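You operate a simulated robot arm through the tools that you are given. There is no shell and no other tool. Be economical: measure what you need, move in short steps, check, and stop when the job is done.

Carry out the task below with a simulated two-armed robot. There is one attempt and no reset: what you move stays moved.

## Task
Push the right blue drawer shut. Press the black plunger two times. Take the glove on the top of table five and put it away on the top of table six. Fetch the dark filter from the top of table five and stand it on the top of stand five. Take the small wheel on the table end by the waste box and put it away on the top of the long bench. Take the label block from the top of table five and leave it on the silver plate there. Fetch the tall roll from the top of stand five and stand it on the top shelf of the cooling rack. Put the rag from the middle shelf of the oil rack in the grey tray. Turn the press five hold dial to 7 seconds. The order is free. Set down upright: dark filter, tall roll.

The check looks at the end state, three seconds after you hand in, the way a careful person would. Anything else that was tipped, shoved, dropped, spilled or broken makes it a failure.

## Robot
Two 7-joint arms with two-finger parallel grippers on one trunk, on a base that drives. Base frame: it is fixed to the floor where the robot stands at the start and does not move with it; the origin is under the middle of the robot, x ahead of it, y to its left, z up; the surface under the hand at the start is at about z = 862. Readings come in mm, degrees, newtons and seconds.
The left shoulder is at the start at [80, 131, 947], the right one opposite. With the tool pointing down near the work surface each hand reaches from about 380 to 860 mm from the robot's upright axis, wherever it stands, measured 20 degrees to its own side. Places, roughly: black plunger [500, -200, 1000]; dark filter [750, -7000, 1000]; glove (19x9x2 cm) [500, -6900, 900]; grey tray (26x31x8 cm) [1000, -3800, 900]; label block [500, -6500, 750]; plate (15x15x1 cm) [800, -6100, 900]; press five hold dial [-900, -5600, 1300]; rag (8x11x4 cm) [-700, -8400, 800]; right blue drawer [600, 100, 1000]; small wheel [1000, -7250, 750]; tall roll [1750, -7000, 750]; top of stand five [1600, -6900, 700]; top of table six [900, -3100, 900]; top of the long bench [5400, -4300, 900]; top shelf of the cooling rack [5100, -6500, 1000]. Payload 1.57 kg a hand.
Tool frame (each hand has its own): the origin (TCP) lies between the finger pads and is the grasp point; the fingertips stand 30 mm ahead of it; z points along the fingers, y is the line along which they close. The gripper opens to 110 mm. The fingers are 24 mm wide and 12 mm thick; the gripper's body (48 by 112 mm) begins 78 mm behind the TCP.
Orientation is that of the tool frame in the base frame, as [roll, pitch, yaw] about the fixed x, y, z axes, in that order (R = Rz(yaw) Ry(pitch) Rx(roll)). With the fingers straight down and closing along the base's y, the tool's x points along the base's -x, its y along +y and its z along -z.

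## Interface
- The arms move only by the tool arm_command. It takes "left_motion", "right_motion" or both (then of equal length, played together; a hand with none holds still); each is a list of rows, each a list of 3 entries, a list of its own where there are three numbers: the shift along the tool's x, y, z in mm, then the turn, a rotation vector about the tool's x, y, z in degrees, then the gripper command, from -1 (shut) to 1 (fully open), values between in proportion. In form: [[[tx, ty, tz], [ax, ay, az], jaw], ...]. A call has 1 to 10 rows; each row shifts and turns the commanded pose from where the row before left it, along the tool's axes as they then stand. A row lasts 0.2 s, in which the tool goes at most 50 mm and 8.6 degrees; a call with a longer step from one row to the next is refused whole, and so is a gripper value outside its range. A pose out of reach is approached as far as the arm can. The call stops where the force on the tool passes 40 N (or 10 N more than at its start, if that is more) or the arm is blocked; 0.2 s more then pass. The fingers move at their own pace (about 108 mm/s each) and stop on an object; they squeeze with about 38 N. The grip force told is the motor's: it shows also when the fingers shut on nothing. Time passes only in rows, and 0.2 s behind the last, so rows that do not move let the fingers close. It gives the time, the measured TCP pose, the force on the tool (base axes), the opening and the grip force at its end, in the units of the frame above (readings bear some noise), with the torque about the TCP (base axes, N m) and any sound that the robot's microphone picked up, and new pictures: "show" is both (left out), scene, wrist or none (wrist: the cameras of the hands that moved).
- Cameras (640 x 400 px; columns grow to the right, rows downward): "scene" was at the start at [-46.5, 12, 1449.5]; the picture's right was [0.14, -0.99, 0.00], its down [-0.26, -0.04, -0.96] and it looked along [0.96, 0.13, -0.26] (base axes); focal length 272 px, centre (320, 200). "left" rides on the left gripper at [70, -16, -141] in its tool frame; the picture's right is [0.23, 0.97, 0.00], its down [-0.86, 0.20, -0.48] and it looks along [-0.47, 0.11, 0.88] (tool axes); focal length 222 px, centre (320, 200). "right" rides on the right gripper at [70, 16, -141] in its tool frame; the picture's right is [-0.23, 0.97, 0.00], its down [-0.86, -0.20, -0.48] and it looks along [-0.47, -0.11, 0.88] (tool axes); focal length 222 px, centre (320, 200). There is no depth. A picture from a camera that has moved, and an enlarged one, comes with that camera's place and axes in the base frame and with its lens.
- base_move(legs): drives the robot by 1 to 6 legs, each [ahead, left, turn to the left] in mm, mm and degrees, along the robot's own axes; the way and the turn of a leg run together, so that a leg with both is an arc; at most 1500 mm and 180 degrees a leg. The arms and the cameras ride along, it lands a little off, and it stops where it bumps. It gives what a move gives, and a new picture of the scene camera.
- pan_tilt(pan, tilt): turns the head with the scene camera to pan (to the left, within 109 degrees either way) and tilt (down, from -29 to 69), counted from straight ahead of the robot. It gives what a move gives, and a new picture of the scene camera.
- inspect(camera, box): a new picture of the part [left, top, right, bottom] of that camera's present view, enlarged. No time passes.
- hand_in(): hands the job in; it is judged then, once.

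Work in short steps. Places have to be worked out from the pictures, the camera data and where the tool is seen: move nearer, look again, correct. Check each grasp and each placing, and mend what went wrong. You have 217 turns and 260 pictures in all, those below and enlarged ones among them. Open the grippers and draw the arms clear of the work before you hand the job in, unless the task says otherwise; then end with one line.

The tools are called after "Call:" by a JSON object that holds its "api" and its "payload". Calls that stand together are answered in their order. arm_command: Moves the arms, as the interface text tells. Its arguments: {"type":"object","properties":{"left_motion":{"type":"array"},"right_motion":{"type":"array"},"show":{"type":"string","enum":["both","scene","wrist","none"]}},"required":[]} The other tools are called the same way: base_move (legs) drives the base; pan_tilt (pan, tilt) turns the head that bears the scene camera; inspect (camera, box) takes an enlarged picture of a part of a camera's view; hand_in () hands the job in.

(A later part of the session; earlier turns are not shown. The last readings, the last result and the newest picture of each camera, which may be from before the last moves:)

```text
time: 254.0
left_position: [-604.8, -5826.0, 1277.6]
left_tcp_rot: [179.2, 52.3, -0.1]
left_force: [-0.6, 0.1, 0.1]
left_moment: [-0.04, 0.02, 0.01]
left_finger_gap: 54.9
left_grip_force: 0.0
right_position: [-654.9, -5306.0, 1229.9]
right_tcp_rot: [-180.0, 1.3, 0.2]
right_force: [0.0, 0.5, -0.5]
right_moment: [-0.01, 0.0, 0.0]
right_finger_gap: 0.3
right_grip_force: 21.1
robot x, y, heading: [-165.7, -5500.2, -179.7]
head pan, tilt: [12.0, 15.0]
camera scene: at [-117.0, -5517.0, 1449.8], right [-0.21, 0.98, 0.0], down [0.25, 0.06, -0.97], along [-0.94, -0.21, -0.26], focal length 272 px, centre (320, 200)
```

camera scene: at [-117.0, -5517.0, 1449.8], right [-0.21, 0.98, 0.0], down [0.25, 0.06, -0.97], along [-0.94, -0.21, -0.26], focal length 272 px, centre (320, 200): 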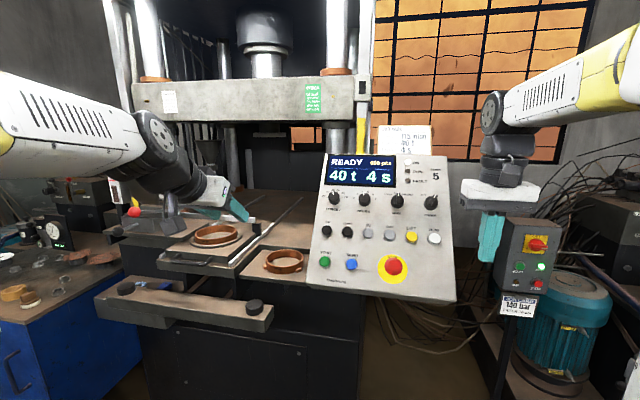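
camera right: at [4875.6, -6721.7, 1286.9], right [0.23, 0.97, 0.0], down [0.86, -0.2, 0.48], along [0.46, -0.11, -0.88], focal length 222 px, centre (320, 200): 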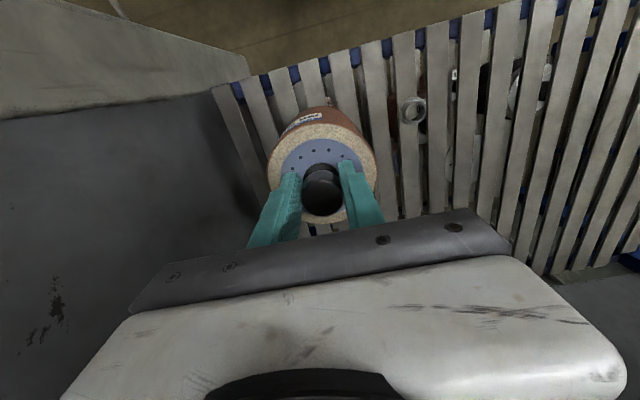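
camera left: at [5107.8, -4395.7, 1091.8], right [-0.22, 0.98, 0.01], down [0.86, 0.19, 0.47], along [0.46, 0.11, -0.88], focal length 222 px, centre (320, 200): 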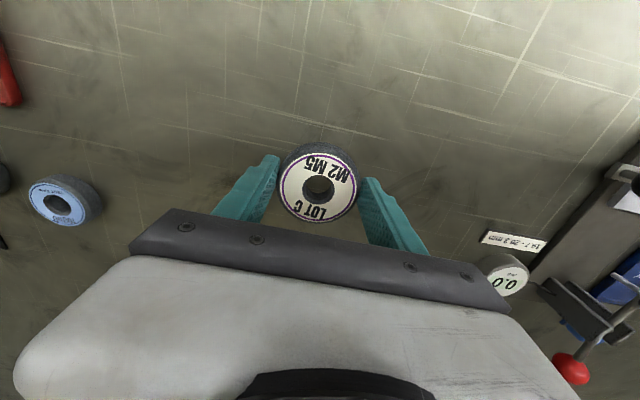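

Call:
{"api": "arm_command", "payload": {"left_motion": [[[-20, -39, 13], [0, 0, 0], 0], [[-20, -39, 13], [0, 0, 0], 0], [[-20, -39, 13], [0, 0, 0], 0], [[-20, -39, 13], [0, 0, 0], 0], [[-20, -39, 13], [0, 0, 0], 0], [[-20, -39, 13], [0, 0, 0], 0], [[-18, -38, 14], [0, 0, 0], 0]]}}

```text
time: 255.6
left_position: [-763.7, -5557.8, 1330.7]
left_tcp_rot: [179.3, 52.4, 0.1]
left_force: [1.0, -0.1, -0.5]
left_moment: [0.0, 0.0, -0.01]
left_finger_gap: 55.1
left_grip_force: 0.1
right_position: [-653.8, -5306.2, 1230.5]
right_tcp_rot: [179.9, 1.3, 0.3]
right_force: [0.4, 0.2, -0.3]
right_moment: [0.04, 0.05, 0.04]
right_finger_gap: 0.0
right_grip_force: 21.4
robot x, y, heading: [-166.7, -5501.4, -179.5]
head pan, tilt: [12.0, 15.0]
camera scene: at [-116.5, -5517.3, 1449.8], right [-0.21, 0.98, 0.0], down [0.25, 0.06, -0.97], along [-0.94, -0.21, -0.26], focal length 272 px, centre (320, 200)
camera left: at [-609.7, -5539.7, 1362.4], right [0.15, -0.97, -0.17], down [-0.14, -0.19, 0.97], along [-0.98, -0.12, -0.17], focal length 222 px, centre (320, 200)
```

scene: 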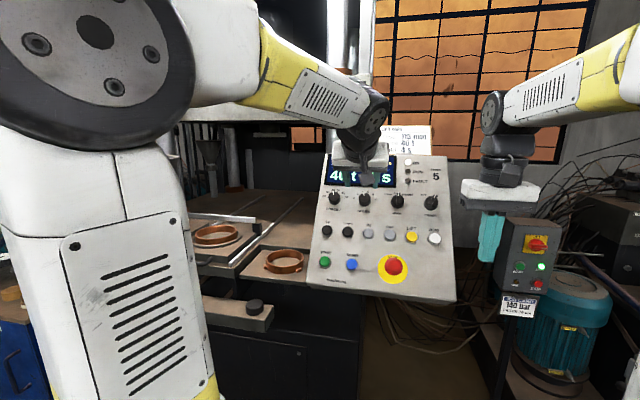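
left: 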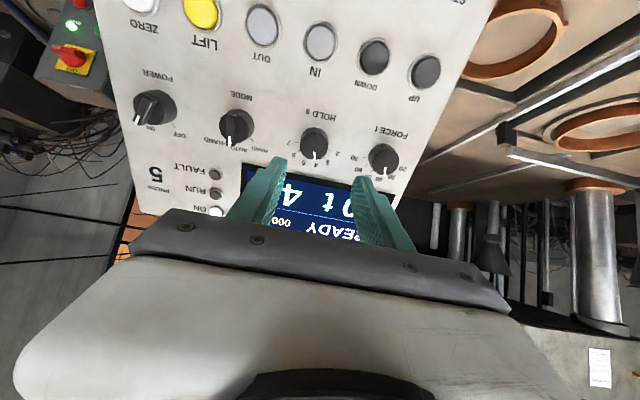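

Call:
{"api": "inspect", "payload": {"camera": "left", "box": [250, 90, 400, 210]}}

```text
3.33 times, centred on (325, 150) of left
camera zoom: at [-609.7, -5539.7, 1362.4], right [0.15, -0.97, -0.17], down [-0.14, -0.19, 0.97], along [-0.98, -0.12, -0.17], focal length 740 px, centre (303, 367)
```

zoom: 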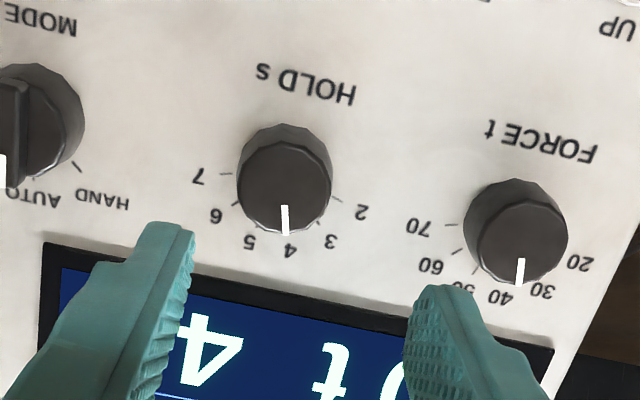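

Knob nearly centred. I rotate the hand −45° about its axis in advance (to have room for the 90° turn) and approach.

Call:
{"api": "arm_command", "payload": {"left_motion": [[[3, -5, 0], [0, 0, -7.5], 0], [[0, 0, 0], [0, 0, -7.5], 0], [[0, 0, 0], [0, 0, -7.5], 0], [[0, 0, 0], [0, 0, -7.5], 0], [[0, 0, 0], [0, 0, -7.5], 0], [[0, 0, 0], [0, 0, -7.5], 0], [[0, 0, 25], [0, 0, 0], 0], [[0, 0, 25], [0, 0, 0], 0], [[0, 0, 20], [0, 0, 0], 0]], "show": "wrist"}}

Call:
{"api": "inspect", "payload": {"camera": "left", "box": [240, 90, 420, 230]}}

```text
time: 257.6
left_position: [-817.6, -5551.2, 1281.6]
left_tcp_rot: [-137.7, 34.4, 59.1]
left_force: [-0.1, -0.1, -0.4]
left_moment: [-0.02, 0.0, 0.0]
left_finger_gap: 55.2
left_grip_force: 0.1
right_position: [-653.9, -5306.0, 1229.6]
right_tcp_rot: [180.0, 1.2, 0.3]
right_force: [0.2, -0.7, -0.7]
right_moment: [-0.04, 0.0, -0.01]
right_finger_gap: 0.0
right_grip_force: 21.8
robot x, y, heading: [-163.7, -5495.0, -179.6]
head pan, tilt: [12.0, 15.0]
camera left: at [-683.9, -5489.6, 1339.4], right [0.52, -0.53, -0.67], down [0.1, -0.74, 0.66], along [-0.85, -0.42, -0.33], focal length 222 px, centre (320, 200)
```

left: 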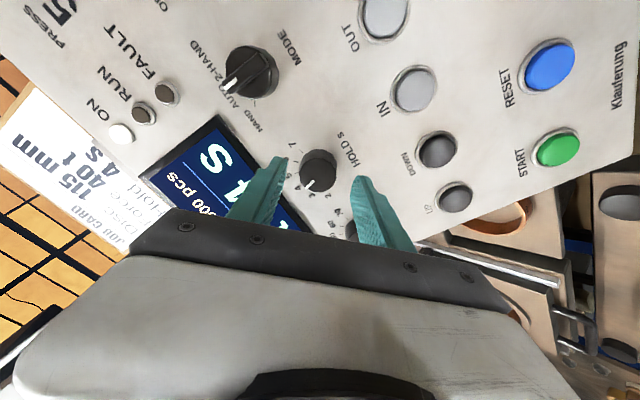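

```text
2.86 times, centred on (330, 160) of left
camera zoom: at [-683.9, -5489.6, 1339.4], right [0.52, -0.53, -0.67], down [0.1, -0.74, 0.66], along [-0.85, -0.42, -0.33], focal length 635 px, centre (291, 314)
```

zoom: 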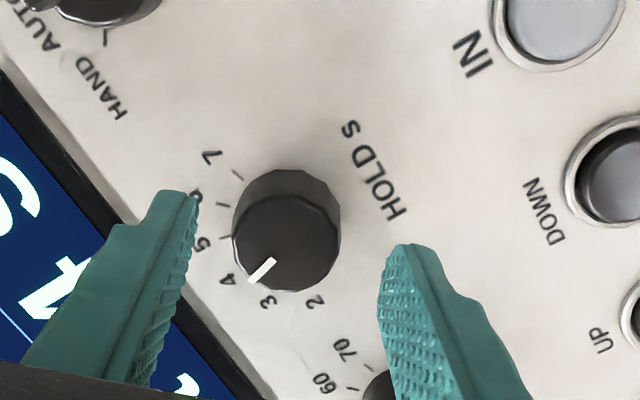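

Well aligned; knob top is 38 mm ahead. I advance 26 mm and grip.

Call:
{"api": "arm_command", "payload": {"left_motion": [[[0, 0, 13], [0, 0, 0], 0], [[0, 0, 13], [0, 0, 0], 0], [[0, 0, 0], [0, 0, 0], -0.5], [[0, 0, 0], [0, 0, 0], -1], [[0, 0, 0], [0, 0, 0], -1]], "show": "none"}}

Call:
{"api": "inspect", "payload": {"camera": "left", "box": [240, 90, 420, 230]}}

```text
time: 258.3
left_position: [-834.1, -5556.2, 1266.7]
left_tcp_rot: [-138.1, 34.6, 59.2]
left_force: [27.5, -5.3, 6.6]
left_moment: [-0.3, -1.17, 0.4]
left_finger_gap: 44.8
left_grip_force: 9.7
right_position: [-650.7, -5307.5, 1229.8]
right_tcp_rot: [-180.0, 1.2, 0.3]
right_force: [0.4, 0.7, -0.2]
right_moment: [0.02, 0.0, -0.04]
right_finger_gap: 0.0
right_grip_force: 21.4
robot x, y, heading: [-167.0, -5496.8, -179.5]
head pan, tilt: [12.0, 15.0]
stopped in row 3 (left hand): the force on the tool passed its limit at 47 N (the readings are from after the stop); the commanded pose is now the measured one
```

```text
2.86 times, centred on (330, 160) of left
camera zoom: at [-701.2, -5491.7, 1324.2], right [0.53, -0.53, -0.66], down [0.11, -0.74, 0.67], along [-0.84, -0.43, -0.34], focal length 635 px, centre (291, 314)
```

zoom: 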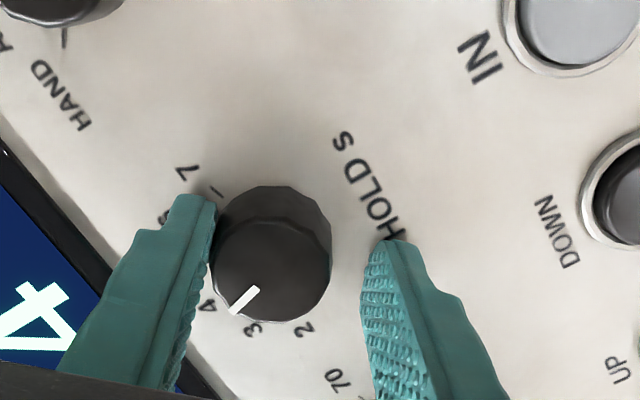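

Off-centre by ~5 mm and tips are touching. I back 4 mm, shift sideways and close again.

Call:
{"api": "arm_command", "payload": {"left_motion": [[[0, 0, -5], [0, 0, 0], -0.1], [[0, -5, 0], [0, 0, 0], -0.1], [[0, 0, 0], [0, 0, 0], -0.3], [[0, 0, 0], [0, 0, 0], -0.4], [[0, 0, 0], [0, 0, 0], -0.6]], "show": "none"}}

Call:
{"api": "inspect", "payload": {"camera": "left", "box": [240, 90, 420, 230]}}

```text
time: 259.5
left_position: [-835.8, -5551.6, 1271.7]
left_tcp_rot: [-138.3, 34.4, 59.0]
left_force: [3.3, -3.7, -4.0]
left_moment: [-0.15, -0.05, 0.23]
left_finger_gap: 33.1
left_grip_force: 41.3
right_position: [-654.4, -5307.4, 1230.8]
right_tcp_rot: [180.0, 1.4, 0.3]
right_force: [-0.3, -0.4, 0.4]
right_moment: [0.02, -0.01, 0.02]
right_finger_gap: 0.1
right_grip_force: 21.3
robot x, y, heading: [-166.1, -5498.8, -179.6]
head pan, tilt: [12.0, 15.0]
```

```text
2.86 times, centred on (330, 160) of left
camera zoom: at [-702.5, -5488.2, 1328.9], right [0.53, -0.53, -0.66], down [0.1, -0.74, 0.67], along [-0.84, -0.43, -0.34], focal length 635 px, centre (291, 314)
```

zoom: 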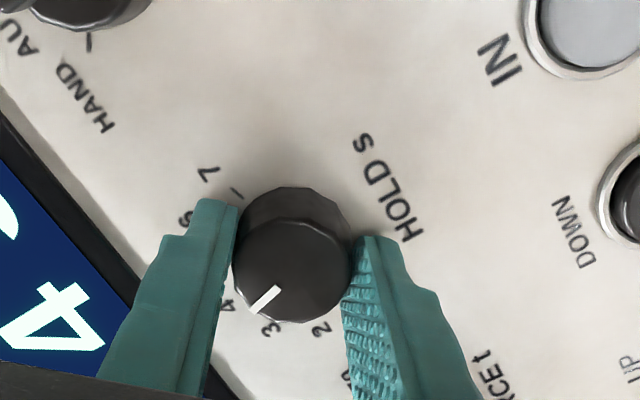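

Gripped. I turn clockwise 60° first and check.

Call:
{"api": "arm_command", "payload": {"left_motion": [[[0, 0, 0], [0, 0, 7.5], -1], [[0, 0, 0], [0, 0, 7.5], -1], [[0, 0, 0], [0, 0, 7.5], -1], [[0, 0, 0], [0, 0, 7.5], -1], [[0, 0, 0], [0, 0, 7.5], -1], [[0, 0, 0], [0, 0, 7.5], -1], [[0, 0, 0], [0, 0, 7.5], -1], [[0, 0, 0], [0, 0, 7.5], -1]], "show": "wrist"}}

Call:
{"api": "inspect", "payload": {"camera": "left", "box": [240, 90, 420, 230]}}

Call:
{"api": "inspect", "payload": {"camera": "scene", "box": [300, 140, 450, 240]}}

```text
time: 261.3
left_position: [-836.6, -5550.1, 1272.0]
left_tcp_rot: [160.6, 49.4, -23.7]
left_force: [-1.6, -2.8, -5.5]
left_moment: [0.22, 0.45, -0.19]
left_finger_gap: 32.7
left_grip_force: 40.6
right_position: [-653.7, -5306.1, 1229.5]
right_tcp_rot: [180.0, 1.2, 0.3]
right_force: [-0.8, 0.6, -0.2]
right_moment: [0.01, 0.02, -0.02]
right_finger_gap: 0.0
right_grip_force: 21.1
robot x, y, heading: [-163.8, -5500.1, -179.7]
head pan, tilt: [12.0, 15.0]
camera left: at [-680.6, -5550.7, 1303.1], right [-0.01, -1.0, 0.04], down [-0.16, 0.04, 0.99], along [-0.99, 0.0, -0.16], focal length 222 px, centre (320, 200)
```

left: 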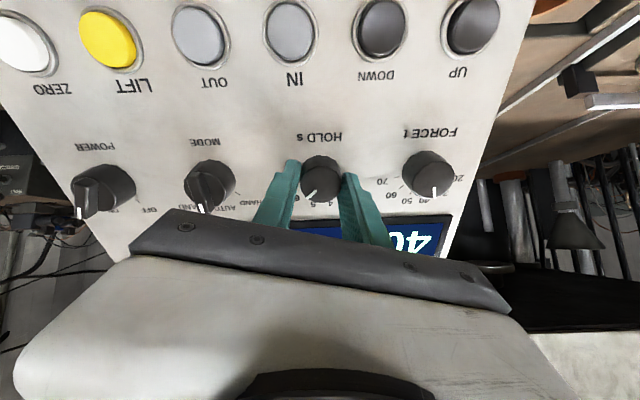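

```text
2.86 times, centred on (330, 160) of left
camera zoom: at [-680.6, -5550.7, 1303.1], right [-0.01, -1.0, 0.04], down [-0.16, 0.04, 0.99], along [-0.99, 0.0, -0.16], focal length 635 px, centre (291, 314)
```

zoom: 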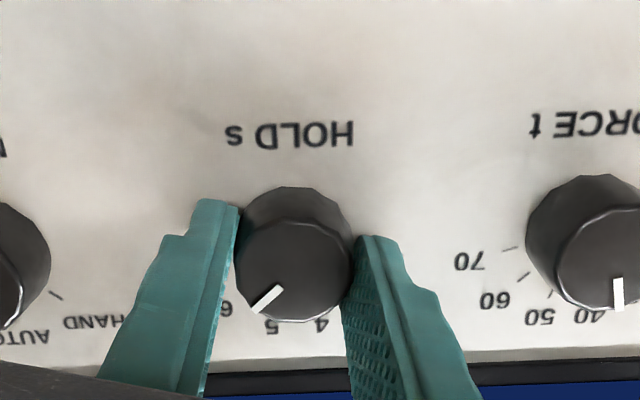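

```text
4.00 times, centred on (375, 190) of scene
camera zoom: at [-116.6, -5517.3, 1449.8], right [-0.22, 0.98, 0.0], down [0.25, 0.06, -0.97], along [-0.94, -0.21, -0.26], focal length 1086 px, centre (100, 240)
```

zoom: 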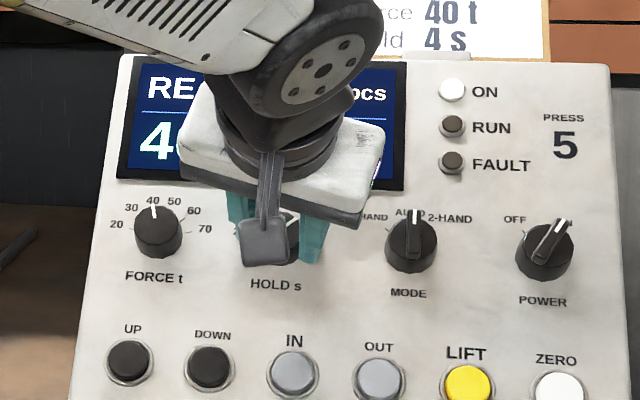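

The pointer is at 6 after 60°. Another 30° to 7.

Call:
{"api": "arm_command", "payload": {"left_motion": [[[0, 0, 0], [0, 0, 7.5], -1], [[0, 0, 0], [0, 0, 7.5], -1], [[0, 0, 0], [0, 0, 7.5], -1], [[0, 0, 0], [0, 0, 7.5], -1], [[0, 0, 0], [0, 0, 0], -1]], "show": "none"}}

Call:
{"api": "inspect", "payload": {"camera": "left", "box": [240, 90, 420, 230]}}

```text
time: 262.5
left_position: [-834.8, -5551.3, 1271.1]
left_tcp_rot: [137.4, 33.3, -57.8]
left_force: [-1.6, 4.5, -4.2]
left_moment: [0.74, -0.2, 0.35]
left_finger_gap: 33.0
left_grip_force: 41.3
right_position: [-654.2, -5306.1, 1229.0]
right_tcp_rot: [180.0, 1.2, 0.3]
right_force: [0.1, -0.1, -1.3]
right_moment: [0.0, 0.0, -0.04]
right_finger_gap: 0.0
right_grip_force: 21.2
robot x, y, heading: [-167.7, -5494.7, -179.5]
head pan, tilt: [12.0, 15.0]
```

```text
2.86 times, centred on (330, 160) of left
camera zoom: at [-686.3, -5585.3, 1312.0], right [-0.31, -0.85, 0.43], down [-0.09, 0.47, 0.88], along [-0.95, 0.24, -0.22], focal length 635 px, centre (291, 314)
```

zoom: 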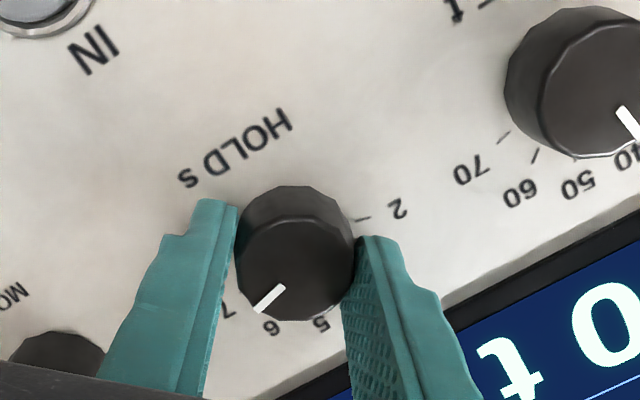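

It should now point at 7. I release, back away and check the display.

Call:
{"api": "arm_command", "payload": {"left_motion": [[[0, 0, 0], [0, 0, 0], -0.3], [[0, 0, 0], [0, 0, 0], 0.1], [[0, 0, -15], [0, 0, 0], 0.1], [[0, 0, -35], [0, 0, 0], 0.1], [[0, 0, -40], [0, 0, 0], 0.1], [[0, 0, 0], [0, 0, -8], 0.1], [[0, 0, -40], [0, 0, -8], -1], [[0, 0, 0], [0, 0, -8], -1], [[0, 0, 0], [0, 0, -8], -1], [[0, 0, 0], [0, 0, -8], -1]], "show": "none"}}

Call:
{"api": "inspect", "payload": {"camera": "scene", "box": [300, 130, 450, 240]}}

```text
time: 264.7
left_position: [-732.5, -5547.6, 1351.7]
left_tcp_rot: [172.7, 51.7, -7.7]
left_force: [-0.6, -0.1, 0.4]
left_moment: [-0.01, 0.0, 0.03]
left_finger_gap: 0.0
left_grip_force: 20.9
right_position: [-653.9, -5306.1, 1229.0]
right_tcp_rot: [180.0, 1.3, 0.2]
right_force: [-0.2, -0.3, -0.2]
right_moment: [0.0, -0.01, 0.01]
right_finger_gap: 0.0
right_grip_force: 21.2
robot x, y, heading: [-165.5, -5497.8, -179.5]
head pan, tilt: [12.0, 15.0]
```

```text
3.64 times, centred on (375, 185) of scene
camera zoom: at [-116.3, -5517.1, 1449.8], right [-0.22, 0.98, 0.0], down [0.25, 0.06, -0.97], along [-0.94, -0.21, -0.26], focal length 988 px, centre (120, 254)
```

zoom: 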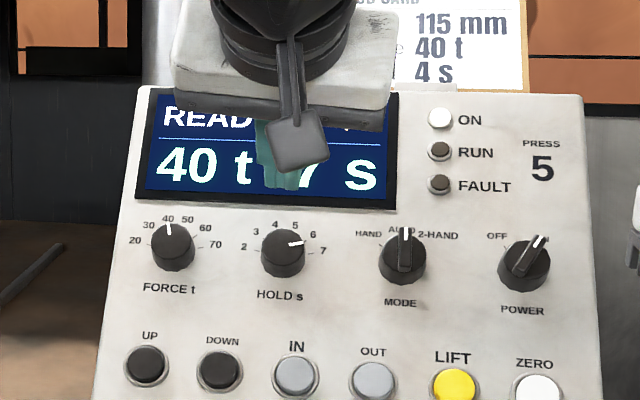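

Call:
{"api": "inspect", "payload": {"camera": "scene", "box": [350, 180, 395, 215]}}

```text
11.43 times, centred on (372, 198) of scene
camera zoom: at [-116.3, -5517.1, 1449.8], right [-0.22, 0.98, 0.0], down [0.25, 0.06, -0.97], along [-0.94, -0.21, -0.26], focal length 3104 px, centre (-280, 229)
```

zoom: 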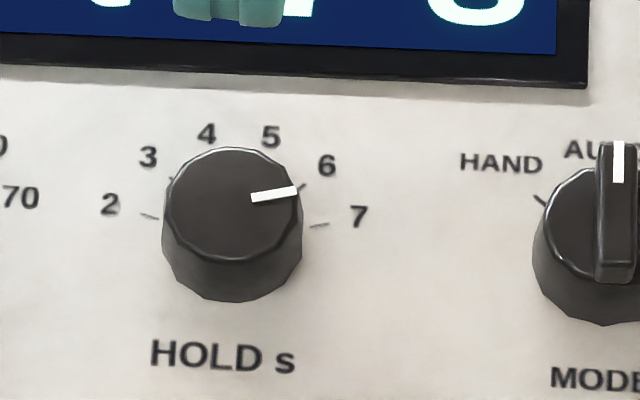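

Display reads 7 s. I retract the left hand to the normal down pose.

Call:
{"api": "arm_command", "payload": {"left_motion": [[[0, 0, -45], [0, 0, -5], -1], [[0, 0, -45], [0, 0, 0], -1], [[20, 0, -30], [0, 8.5, 0], -1], [[20, 0, -20], [0, 8.5, 0], -1], [[20, 0, 0], [0, 8.5, 0], -1], [[20, 0, 10], [0, 8.5, 0], -1], [[20, 10, 20], [0, 8.5, 0], -1], [[20, 20, 20], [0, 8.5, 0], -1], [[20, 30, 20], [0, 0, 0], -1]], "show": "none"}}

Call:
{"api": "inspect", "payload": {"camera": "scene", "box": [200, 100, 480, 300]}}

```text
time: 266.7
left_position: [-518.0, -5606.9, 1313.0]
left_tcp_rot: [179.4, 0.9, 0.9]
left_force: [-0.5, 0.2, -0.7]
left_moment: [-0.03, -0.12, 0.0]
left_finger_gap: 0.1
left_grip_force: 21.4
right_position: [-653.6, -5306.3, 1229.4]
right_tcp_rot: [-179.9, 1.2, 0.3]
right_force: [-1.5, 0.8, 1.5]
right_moment: [-0.04, -0.03, 0.01]
right_finger_gap: 0.0
right_grip_force: 21.7
robot x, y, heading: [-162.4, -5501.0, -179.7]
head pan, tilt: [12.0, 15.0]
```

```text
2.00 times, centred on (340, 200) of scene
camera zoom: at [-116.7, -5516.9, 1449.8], right [-0.21, 0.98, 0.0], down [0.25, 0.06, -0.97], along [-0.94, -0.21, -0.26], focal length 543 px, centre (280, 200)
```

zoom: 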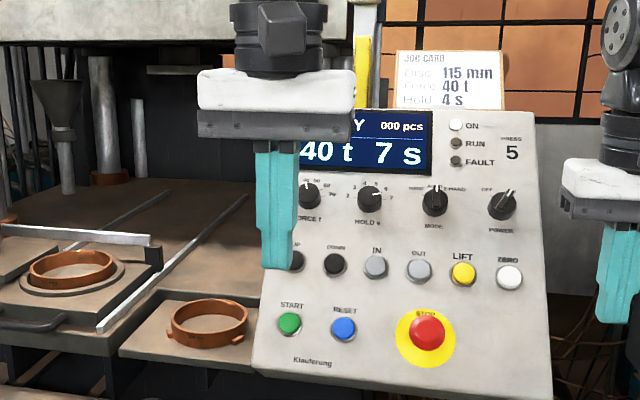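

Now I back off, turn around to face table five and slide to the label block.

Call:
{"api": "base_move", "payload": {"legs": [[-120, 0, 0], [0, 0, 180], [0, -820, 0]]}}

Call:
{"api": "pan_tilt", "payload": {"pan": 0, "tilt": 35}}

```text
time: 279.3
left_position: [329.3, -6197.3, 1314.4]
left_tcp_rot: [179.4, 1.1, -177.9]
left_force: [-0.3, 0.3, -0.5]
left_moment: [-0.01, -0.01, -0.04]
left_finger_gap: 0.0
left_grip_force: 22.0
right_position: [472.9, -6495.3, 1230.1]
right_tcp_rot: [-180.0, 1.3, -178.3]
right_force: [-0.3, 0.3, -0.8]
right_moment: [0.02, -0.02, 0.01]
right_finger_gap: 0.1
right_grip_force: 21.4
robot x, y, heading: [-21.5, -6314.9, 1.7]
head pan, tilt: [12.0, 15.0]
camera scene: at [-68.1, -6297.5, 1449.8], right [0.24, -0.97, 0.0], down [-0.25, -0.06, -0.97], along [0.94, 0.23, -0.26], focal length 272 px, centre (320, 200)
```

scene: 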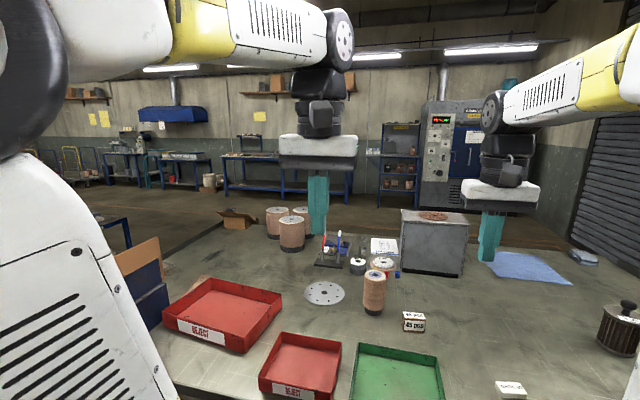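

```text
time: 280.2
left_position: [330.4, -6196.9, 1314.0]
left_tcp_rot: [179.4, 1.1, -177.8]
left_force: [-0.1, 0.5, -0.3]
left_moment: [0.0, 0.02, 0.01]
left_finger_gap: 0.0
left_grip_force: 21.1
right_position: [471.1, -6495.9, 1229.2]
right_tcp_rot: [180.0, 1.2, -178.3]
right_force: [-0.5, -0.3, -0.1]
right_moment: [0.02, 0.01, -0.03]
right_finger_gap: 0.1
right_grip_force: 21.3
robot x, y, heading: [-17.5, -6316.2, 2.0]
head pan, tilt: [0.0, 35.0]
camera scene: at [-70.8, -6317.0, 1417.9], right [0.03, -1.0, 0.0], down [-0.57, -0.02, -0.82], along [0.82, 0.02, -0.57], focal length 272 px, centre (320, 200)
```

scene: 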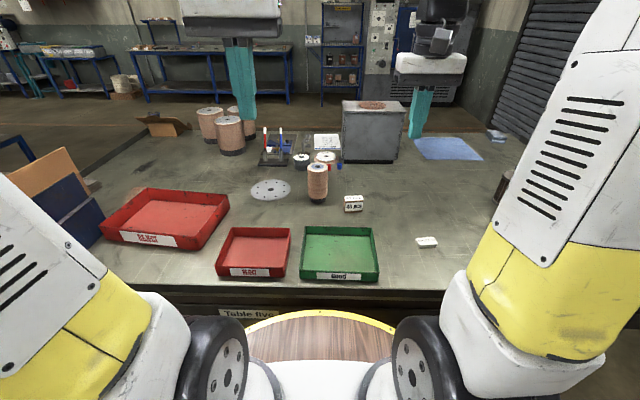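

Two candidates for the label block; I zoom in.

Call:
{"api": "inspect", "payload": {"camera": "scene", "box": [330, 180, 450, 260]}}

Call:
{"api": "inspect", "payload": {"camera": "scene", "box": [240, 110, 380, 220]}}

```text
5.00 times, centred on (390, 220) of scene
camera zoom: at [-70.8, -6317.0, 1417.9], right [0.03, -1.0, 0.0], down [-0.57, -0.02, -0.82], along [0.82, 0.02, -0.57], focal length 1358 px, centre (-30, 100)
```

zoom: 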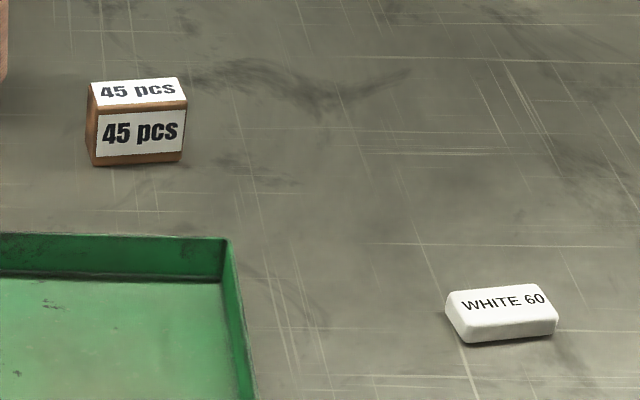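

```text
3.64 times, centred on (310, 165) of scene
camera zoom: at [-70.8, -6317.0, 1417.9], right [0.03, -1.0, 0.0], down [-0.57, -0.02, -0.82], along [0.82, 0.02, -0.57], focal length 988 px, centre (356, 327)
```

zoom: 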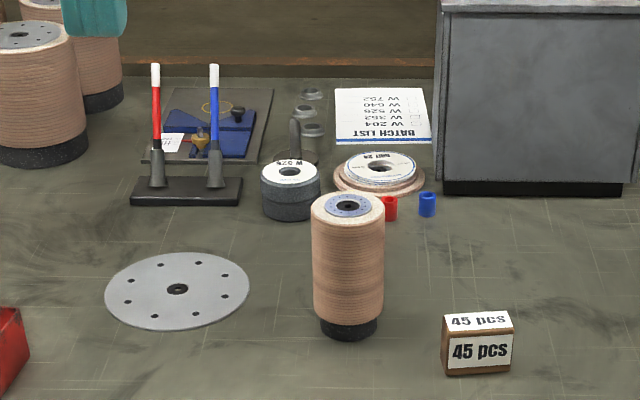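

By position (≈(512,-6608), low height), the white labelled block "WHITE 60" fits the given place and height; the wooden one is at x≈680. I take a closer look at both with the right wrist camera.

Call:
{"api": "arm_command", "payload": {"right_motion": [[[-6, -19, 36], [0, 0, 0], 1], [[-6, -19, 36], [0, 0, 0], 1], [[-6, -19, 36], [0, 0, 0], 1], [[-6, -19, 36], [0, 0, 0], 1], [[-6, -19, 36], [0, 0, 0], 1], [[-7, -18, 36], [0, 0, 0], 1]]}}

Call:
{"api": "inspect", "payload": {"camera": "right", "box": [240, 80, 480, 240]}}

```text
time: 281.6
left_position: [329.1, -6198.4, 1313.5]
left_tcp_rot: [179.4, 1.1, -177.9]
left_force: [0.0, -0.2, 0.1]
left_moment: [-0.02, -0.01, 0.05]
left_finger_gap: 0.0
left_grip_force: 21.8
right_position: [515.1, -6607.9, 1014.8]
right_tcp_rot: [-180.0, 1.3, -178.5]
right_force: [-0.9, -0.4, 1.0]
right_moment: [0.03, -0.02, 0.01]
right_finger_gap: 110.2
right_grip_force: 0.1
robot x, y, heading: [-16.4, -6313.9, 1.7]
head pan, tilt: [0.0, 35.0]
camera scene: at [-71.1, -6316.9, 1417.8], right [0.03, -1.0, 0.0], down [-0.57, -0.02, -0.82], along [0.82, 0.02, -0.57], focal length 272 px, centre (320, 200)
camera right: at [442.6, -6593.0, 1155.2], right [0.2, 0.98, 0.01], down [0.85, -0.18, 0.5], along [0.49, -0.1, -0.87], focal length 222 px, centre (320, 200)
```

scene: 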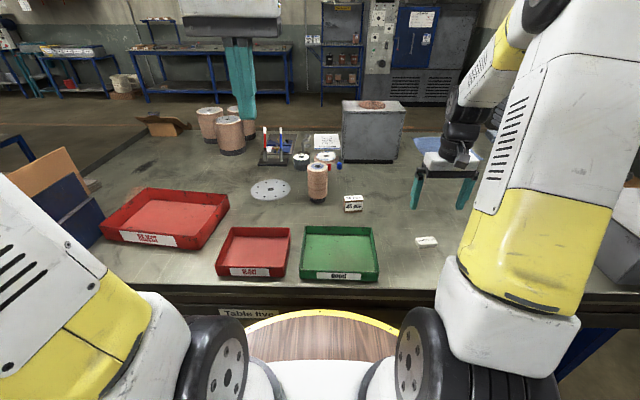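
right: 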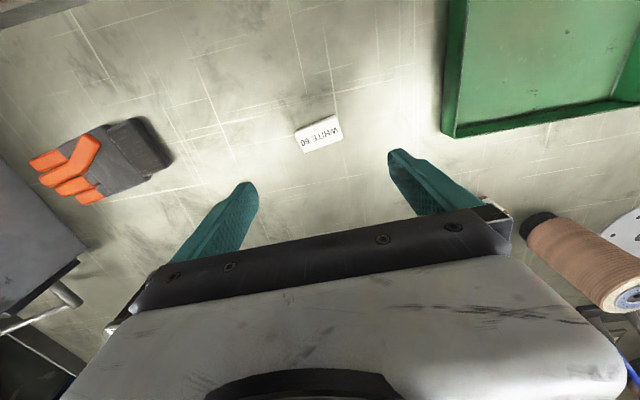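

```text
2.50 times, centred on (360, 160) of right
camera zoom: at [442.6, -6593.0, 1155.2], right [0.2, 0.98, 0.01], down [0.85, -0.18, 0.5], along [0.49, -0.1, -0.87], focal length 555 px, centre (220, 300)
```

zoom: 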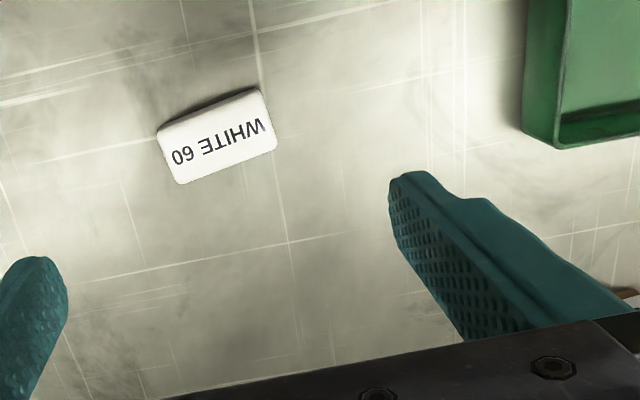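

The white block is centred at (507,-6607), turned ~12°. I align, descend and grip it lengthwise.

Call:
{"api": "arm_command", "payload": {"right_motion": [[[8, 1, 30], [0, 0, -7], 0.7], [[0, 0, 35], [0, 0, -5], 0.7], [[0, 0, 25], [0, 0, 0], 0.7], [[0, 0, 15], [0, 0, 0], 0.7], [[0, 0, 8], [0, 0, 0], 0.7]], "show": "none"}}

Call:
{"api": "inspect", "payload": {"camera": "right", "box": [210, 100, 430, 260]}}

```text
time: 282.8
left_position: [330.8, -6197.7, 1314.6]
left_tcp_rot: [179.4, 1.1, -178.0]
left_force: [-1.0, -0.1, 0.0]
left_moment: [-0.01, -0.04, -0.03]
left_finger_gap: 0.1
left_grip_force: 21.2
right_position: [511.3, -6605.5, 901.3]
right_tcp_rot: [-179.9, 1.2, -166.4]
right_force: [-0.5, -0.3, 0.6]
right_moment: [0.0, -0.02, -0.01]
right_finger_gap: 93.5
right_grip_force: 0.2
robot x, y, heading: [-21.9, -6316.1, 1.8]
head pan, tilt: [0.0, 35.0]
```

```text
2.50 times, centred on (320, 180) of right
camera zoom: at [437.9, -6607.3, 1041.0], right [-0.01, 1.0, 0.0], down [0.87, 0.01, 0.5], along [0.5, 0.0, -0.87], focal length 555 px, centre (320, 250)
```

zoom: 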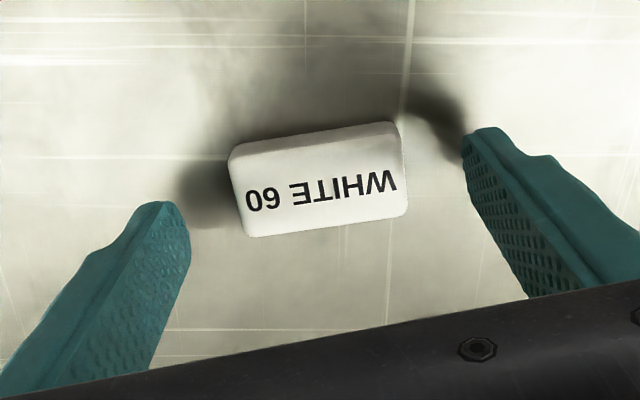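

Call:
{"api": "arm_command", "payload": {"right_motion": [[[0, 0, 5], [0, 0, 4], 0.5], [[0, 0, 0], [0, 0, 0], 0.1], [[0, 0, 0], [0, 0, 0], -0.3], [[0, 0, 0], [0, 0, 0], -1], [[0, 0, 0], [0, 0, 0], -1]], "show": "none"}}

Call:
{"api": "arm_command", "payload": {"right_motion": [[[0, 0, -20], [0, 0, 0], -1], [[0, 0, -40], [0, 0, 0], -1], [[0, 0, -45], [0, 0, 0], -1], [[0, 0, -45], [0, 0, 0], -1], [[0, 0, -45], [0, 0, 0], -1], [[0, 0, -45], [0, 0, 0], -1]], "show": "wrist"}}

```text
time: 284.0
left_position: [330.0, -6198.5, 1314.3]
left_tcp_rot: [179.4, 1.0, -177.9]
left_force: [-1.0, -0.3, 0.0]
left_moment: [0.0, 0.01, 0.0]
left_finger_gap: 0.0
left_grip_force: 21.6
right_position: [512.3, -6605.8, 897.4]
right_tcp_rot: [-179.9, 1.3, -170.5]
right_force: [0.8, -0.3, 0.7]
right_moment: [-0.03, 0.02, -0.02]
right_finger_gap: 54.7
right_grip_force: 38.3
robot x, y, heading: [-19.8, -6314.7, 1.6]
head pan, tilt: [0.0, 35.0]
```

```text
time: 285.4
left_position: [330.8, -6197.8, 1314.7]
left_tcp_rot: [179.4, 1.1, -177.8]
left_force: [0.1, -0.6, 0.7]
left_moment: [0.01, 0.06, -0.01]
left_finger_gap: 0.0
left_grip_force: 21.4
right_position: [506.3, -6604.5, 1135.9]
right_tcp_rot: [-180.0, 1.3, -170.3]
right_force: [-0.8, 0.2, -1.4]
right_moment: [0.05, 0.04, -0.01]
right_finger_gap: 54.7
right_grip_force: 37.9
robot x, y, heading: [-15.7, -6316.1, 1.8]
head pan, tilt: [0.0, 35.0]
camera right: at [432.2, -6601.6, 1276.0], right [0.06, 1.0, 0.0], down [0.87, -0.06, 0.5], along [0.5, -0.03, -0.87], focal length 222 px, centre (320, 200)
```

right: 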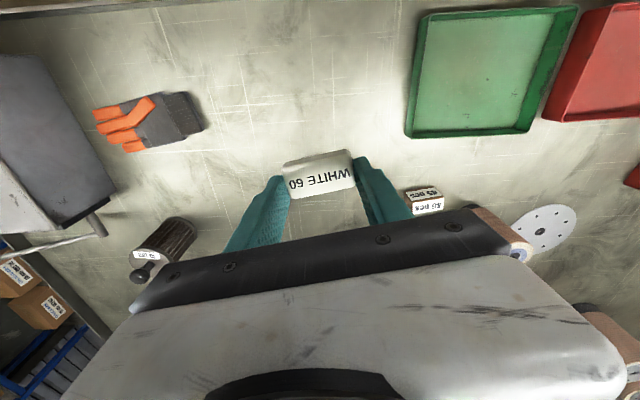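

White block held. I slide left so the plate is in the right hand's reach.

Call:
{"api": "base_move", "payload": {"legs": [[25, 260, -1.7]]}}

Call:
{"api": "inspect", "payload": {"camera": "scene", "box": [220, 120, 460, 280]}}

```text
time: 287.2
left_position: [353.6, -5946.1, 1313.8]
left_tcp_rot: [179.4, 1.0, -179.4]
left_force: [1.9, 0.1, -0.3]
left_moment: [0.03, -0.05, -0.02]
left_finger_gap: 0.0
left_grip_force: 21.8
right_position: [518.8, -6358.1, 1135.4]
right_tcp_rot: [-180.0, 1.2, -172.0]
right_force: [0.6, 0.5, 1.1]
right_moment: [0.0, 0.0, -0.02]
right_finger_gap: 54.7
right_grip_force: 38.1
robot x, y, heading: [2.8, -6052.4, 0.1]
head pan, tilt: [0.0, 35.0]
camera scene: at [-49.7, -6054.5, 1417.8], right [0.0, -1.0, 0.0], down [-0.57, 0.0, -0.82], along [0.82, 0.0, -0.57], focal length 272 px, centre (320, 200)
```

scene: 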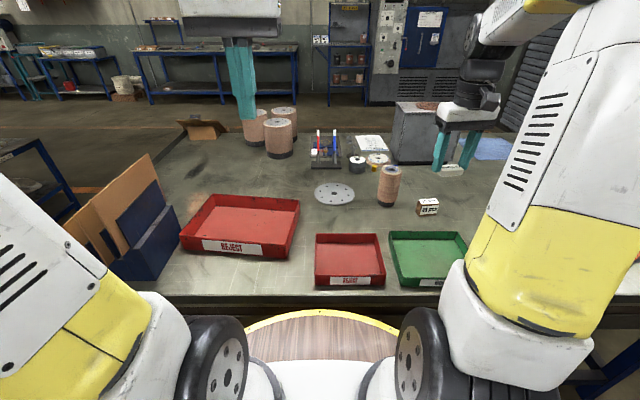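

```text
2.50 times, centred on (340, 200) of scene
camera zoom: at [-49.7, -6054.5, 1417.8], right [0.0, -1.0, 0.0], down [-0.57, 0.0, -0.82], along [0.82, 0.0, -0.57], focal length 679 px, centre (270, 200)
```

zoom: 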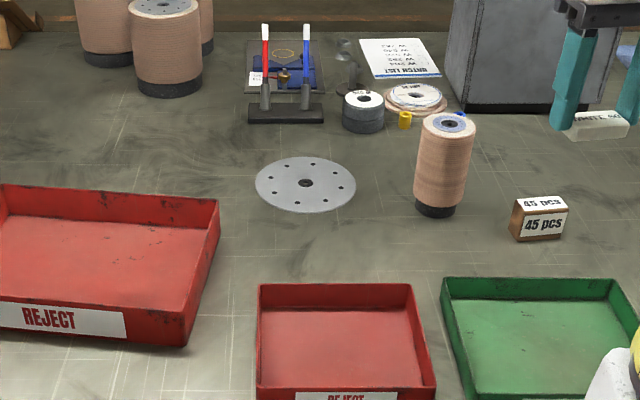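

Plate centre (787,-6106). I carry the block over it at height.

Call:
{"api": "arm_command", "payload": {"right_motion": [[[-37, 26.5, 0], [0, 0, 0], -1], [[-37, 26.5, 0], [0, 0, 0], -1], [[-37, 26.5, 0], [0, 0, 0], -1], [[-37, 26.5, 0], [0, 0, 0], -1], [[-37, 26.5, 0], [0, 0, 0], -1], [[-37, 26.5, 0], [0, 0, 0], -1], [[-37, 26.5, 0], [0, 0, 0], -1], [[-37, 26.5, 0], [0, 0, 0], -1], [[0, 0, 40], [0, 0, 0], -1], [[0, 0, 40], [0, 0, 0], -1]], "show": "wrist"}}

```text
time: 289.4
left_position: [354.5, -5946.2, 1313.8]
left_tcp_rot: [179.3, 1.1, -179.4]
left_force: [0.5, 0.6, -0.3]
left_moment: [0.01, -0.02, 0.01]
left_finger_gap: 0.0
left_grip_force: 21.9
right_position: [767.2, -6108.1, 1052.7]
right_tcp_rot: [-179.9, 1.3, -172.0]
right_force: [0.0, -0.4, -0.5]
right_moment: [-0.02, -0.01, -0.01]
right_finger_gap: 54.5
right_grip_force: 37.6
right hand out of reach, approached as far as the arm can: row 8
robot x, y, heading: [-0.4, -6052.2, 0.2]
head pan, tilt: [0.0, 35.0]
camera right: at [694.4, -6102.0, 1192.7], right [0.09, 1.0, 0.0], down [0.86, -0.08, 0.5], along [0.5, -0.04, -0.87], focal length 222 px, centre (320, 200)
```

right: 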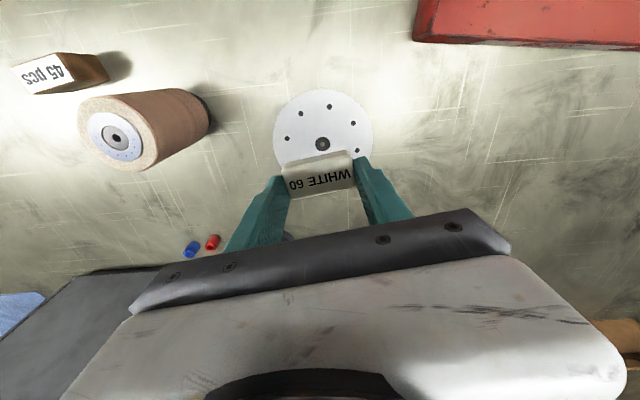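

Call:
{"api": "arm_command", "payload": {"right_motion": [[[0, 0, 40], [0, 0, 0], -1], [[-9, 0, 35], [0, 0, 0], -1], [[-9, 0, 30], [0, 0, 0], -1], [[0, 0, 15], [0, 0, 0], -1], [[0, 0, 8], [0, 0, 0], -1], [[0, 0, 5], [0, 0, 0], -1], [[0, 0, 0], [0, 0, 0], -1]], "show": "wrist"}}

Call:
{"api": "inspect", "payload": {"camera": "scene", "box": [270, 140, 410, 230]}}

```text
time: 291.0
left_position: [353.8, -5946.8, 1313.7]
left_tcp_rot: [179.5, 1.1, -179.4]
left_force: [0.1, 0.2, -0.3]
left_moment: [0.03, -0.03, 0.03]
left_finger_gap: 0.0
left_grip_force: 21.4
right_position: [791.0, -6106.6, 921.8]
right_tcp_rot: [-179.9, 1.3, -172.0]
right_force: [0.4, -0.5, -0.1]
right_moment: [-0.03, -0.01, -0.03]
right_finger_gap: 54.5
right_grip_force: 38.0
robot x, y, heading: [1.8, -6056.9, -0.1]
head pan, tilt: [0.0, 35.0]
camera right: at [716.4, -6100.8, 1061.7], right [0.09, 1.0, 0.0], down [0.86, -0.08, 0.5], along [0.5, -0.04, -0.87], focal length 222 px, centre (320, 200)
```

right: 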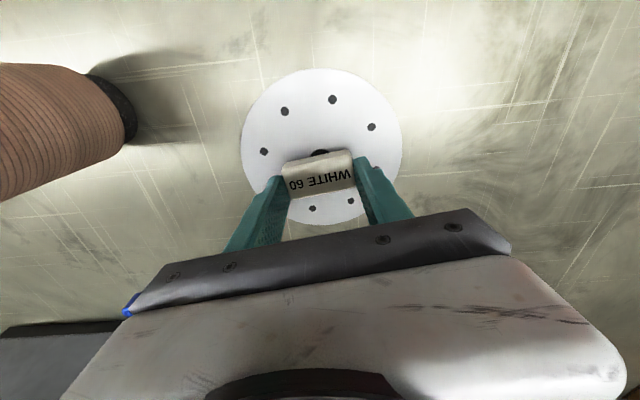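

```text
4.44 times, centred on (340, 185) of scene
camera zoom: at [-49.6, -6054.3, 1417.8], right [0.0, -1.0, 0.0], down [-0.57, 0.0, -0.82], along [0.82, 0.0, -0.57], focal length 1207 px, centre (231, 267)
```

zoom: 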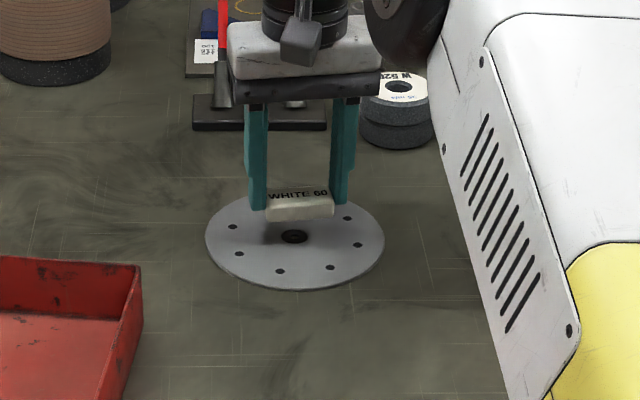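

Call:
{"api": "arm_command", "payload": {"right_motion": [[[0, 0, 5], [0, 0, 0], -1], [[0, 0, 5], [0, 0, 0], -1], [[0, 0, 3], [0, 0, 0], -1], [[0, 0, 0], [0, 0, 0], -1]], "show": "none"}}

Call:
{"api": "arm_command", "payload": {"right_motion": [[[0, 0, 3], [0, 0, 0], -1], [[0, 0, 0], [0, 0, 0], -1]], "show": "none"}}

Call:
{"api": "inspect", "payload": {"camera": "scene", "box": [300, 150, 380, 220]}}

```text
time: 292.0
left_position: [353.2, -5946.0, 1314.0]
left_tcp_rot: [179.4, 1.1, -179.4]
left_force: [0.5, -0.1, 0.0]
left_moment: [-0.01, 0.0, 0.02]
left_finger_gap: 0.1
left_grip_force: 20.9
right_position: [790.4, -6106.4, 909.3]
right_tcp_rot: [-179.9, 1.3, -172.0]
right_force: [0.3, -0.9, -0.3]
right_moment: [0.03, 0.03, 0.01]
right_finger_gap: 54.5
right_grip_force: 38.4
robot x, y, heading: [2.5, -6051.4, 0.1]
head pan, tilt: [0.0, 35.0]
```

```text
time: 292.6
left_position: [353.2, -5946.4, 1313.5]
left_tcp_rot: [179.4, 1.1, -179.3]
left_force: [-0.7, -0.4, -0.3]
left_moment: [-0.02, -0.01, 0.0]
left_finger_gap: 0.0
left_grip_force: 21.5
right_position: [790.4, -6106.6, 905.2]
right_tcp_rot: [-179.9, 1.2, -172.0]
right_force: [0.8, 0.6, -0.7]
right_moment: [0.01, 0.01, -0.01]
right_finger_gap: 54.6
right_grip_force: 38.4
robot x, y, heading: [2.6, -6051.3, 0.1]
head pan, tilt: [0.0, 35.0]
```

```text
5.71 times, centred on (340, 185) of scene
camera zoom: at [-49.6, -6054.3, 1417.8], right [0.0, -1.0, 0.0], down [-0.57, 0.0, -0.82], along [0.82, 0.0, -0.57], focal length 1552 px, centre (206, 286)
```

zoom: 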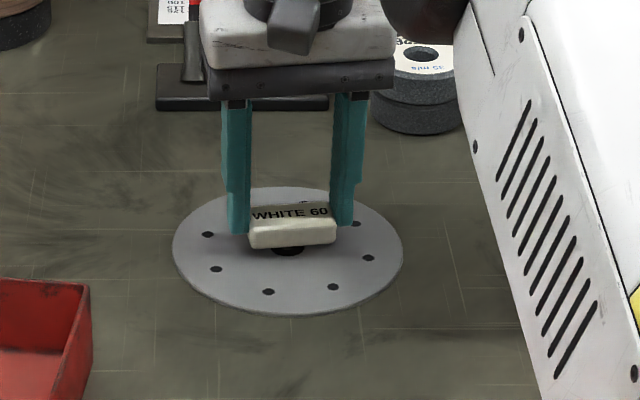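

Call:
{"api": "arm_command", "payload": {"right_motion": [[[0, 0, 3], [0, 0, 0], -1], [[0, 0, 0], [0, 0, 0], -1]], "show": "none"}}

Call:
{"api": "arm_command", "payload": {"right_motion": [[[0, 0, 2], [0, 0, 0], -1], [[0, 0, 0], [0, 0, 0], -1]], "show": "none"}}

```text
time: 293.2
left_position: [354.9, -5945.6, 1314.2]
left_tcp_rot: [179.3, 1.2, -179.3]
left_force: [0.6, -0.1, -0.7]
left_moment: [-0.03, 0.03, 0.0]
left_finger_gap: 0.0
left_grip_force: 21.5
right_position: [790.5, -6105.9, 902.8]
right_tcp_rot: [-179.9, 1.1, -172.0]
right_force: [-0.1, -0.2, -0.7]
right_moment: [0.02, 0.0, 0.03]
right_finger_gap: 54.6
right_grip_force: 37.5
robot x, y, heading: [0.3, -6054.2, 0.2]
head pan, tilt: [0.0, 35.0]
```

```text
time: 293.8
left_position: [354.1, -5945.9, 1313.7]
left_tcp_rot: [179.4, 1.1, -179.4]
left_force: [-0.8, 0.5, 0.5]
left_moment: [0.01, 0.01, -0.05]
left_finger_gap: 0.0
left_grip_force: 21.2
right_position: [791.0, -6105.9, 902.1]
right_tcp_rot: [-179.9, 1.2, -172.0]
right_force: [1.0, 0.8, -1.6]
right_moment: [0.01, 0.0, 0.01]
right_finger_gap: 55.1
right_grip_force: 38.0
robot x, y, heading: [2.1, -6049.5, 0.3]
head pan, tilt: [0.0, 35.0]
```

Call:
{"api": "arm_command", "payload": {"right_motion": [[[0, 0, 2], [0, 0, 0], -1], [[0, 0, 0], [0, 0, 0], -1]], "show": "none"}}

Call:
{"api": "arm_command", "payload": {"right_motion": [[[0, 0, 2], [0, 0, 0], -1], [[0, 0, 0], [0, 0, 0], -1]], "show": "none"}}

```text
time: 294.4
left_position: [354.4, -5945.7, 1315.0]
left_tcp_rot: [179.4, 1.1, -179.4]
left_force: [0.2, 0.4, 0.4]
left_moment: [0.01, 0.02, 0.01]
left_finger_gap: 0.0
left_grip_force: 21.7
right_position: [790.2, -6108.1, 899.6]
right_tcp_rot: [-179.9, 1.4, -172.0]
right_force: [-0.6, -0.3, 0.0]
right_moment: [0.0, 0.0, -0.01]
right_finger_gap: 54.5
right_grip_force: 38.5
robot x, y, heading: [-0.4, -6051.9, 0.1]
head pan, tilt: [0.0, 35.0]
```

```text
time: 295.0
left_position: [353.8, -5945.4, 1314.5]
left_tcp_rot: [179.4, 1.1, -179.5]
left_force: [-0.4, 1.1, 0.3]
left_moment: [0.03, 0.01, -0.02]
left_finger_gap: 0.1
left_grip_force: 21.3
right_position: [791.9, -6106.0, 898.9]
right_tcp_rot: [-179.9, 1.2, -172.0]
right_force: [-1.1, 0.3, 7.4]
right_moment: [0.06, 0.09, 0.0]
right_finger_gap: 54.9
right_grip_force: 37.8
robot x, y, heading: [1.9, -6052.3, 0.0]
head pan, tilt: [0.0, 35.0]
```

Light contact. I release and rise straight up.

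Call:
{"api": "arm_command", "payload": {"right_motion": [[[0, 0, 0], [0, 0, 0], -0.2], [[0, 0, 0], [0, 0, 0], 0.3], [[0, 0, 0], [0, 0, 0], 0.5], [[0, 0, -15], [0, 0, 0], 0.5], [[0, 0, -40], [0, 0, 0], 0.5], [[0, 0, -45], [0, 0, 0], 0.5], [[10, 0, -45], [0, 0, 0], -1], [[20, 0, -40], [0, 0, 0], -1], [[30, 0, -35], [0, 0, 0], -1]], "show": "none"}}

Call:
{"api": "inspect", "payload": {"camera": "scene", "box": [270, 130, 430, 230]}}

```text
time: 297.0
left_position: [354.6, -5945.8, 1312.9]
left_tcp_rot: [179.5, 1.1, -179.4]
left_force: [0.5, -0.2, 0.5]
left_moment: [-0.01, 0.06, 0.03]
left_finger_gap: 0.0
left_grip_force: 21.5
right_position: [726.3, -6111.4, 1114.5]
right_tcp_rot: [-179.8, 1.2, -172.0]
right_force: [0.8, 0.7, -0.2]
right_moment: [-0.01, 0.03, -0.01]
right_finger_gap: 0.0
right_grip_force: 21.8
robot x, y, heading: [4.9, -6052.1, 0.1]
head pan, tilt: [0.0, 35.0]
```

```text
4.00 times, centred on (350, 180) of scene
camera zoom: at [-49.1, -6054.2, 1417.8], right [0.0, -1.0, 0.0], down [-0.57, 0.0, -0.82], along [0.82, 0.0, -0.57], focal length 1086 px, centre (200, 280)
```

zoom: 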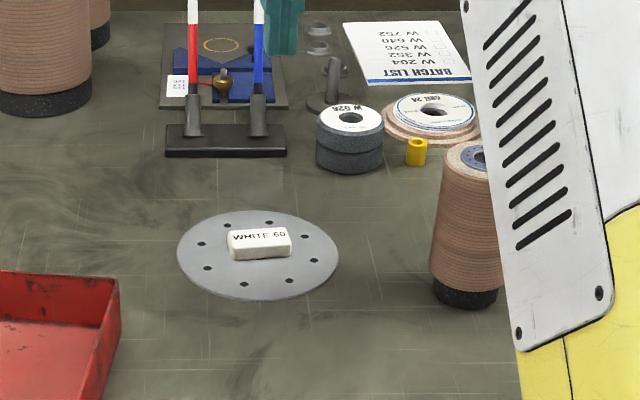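

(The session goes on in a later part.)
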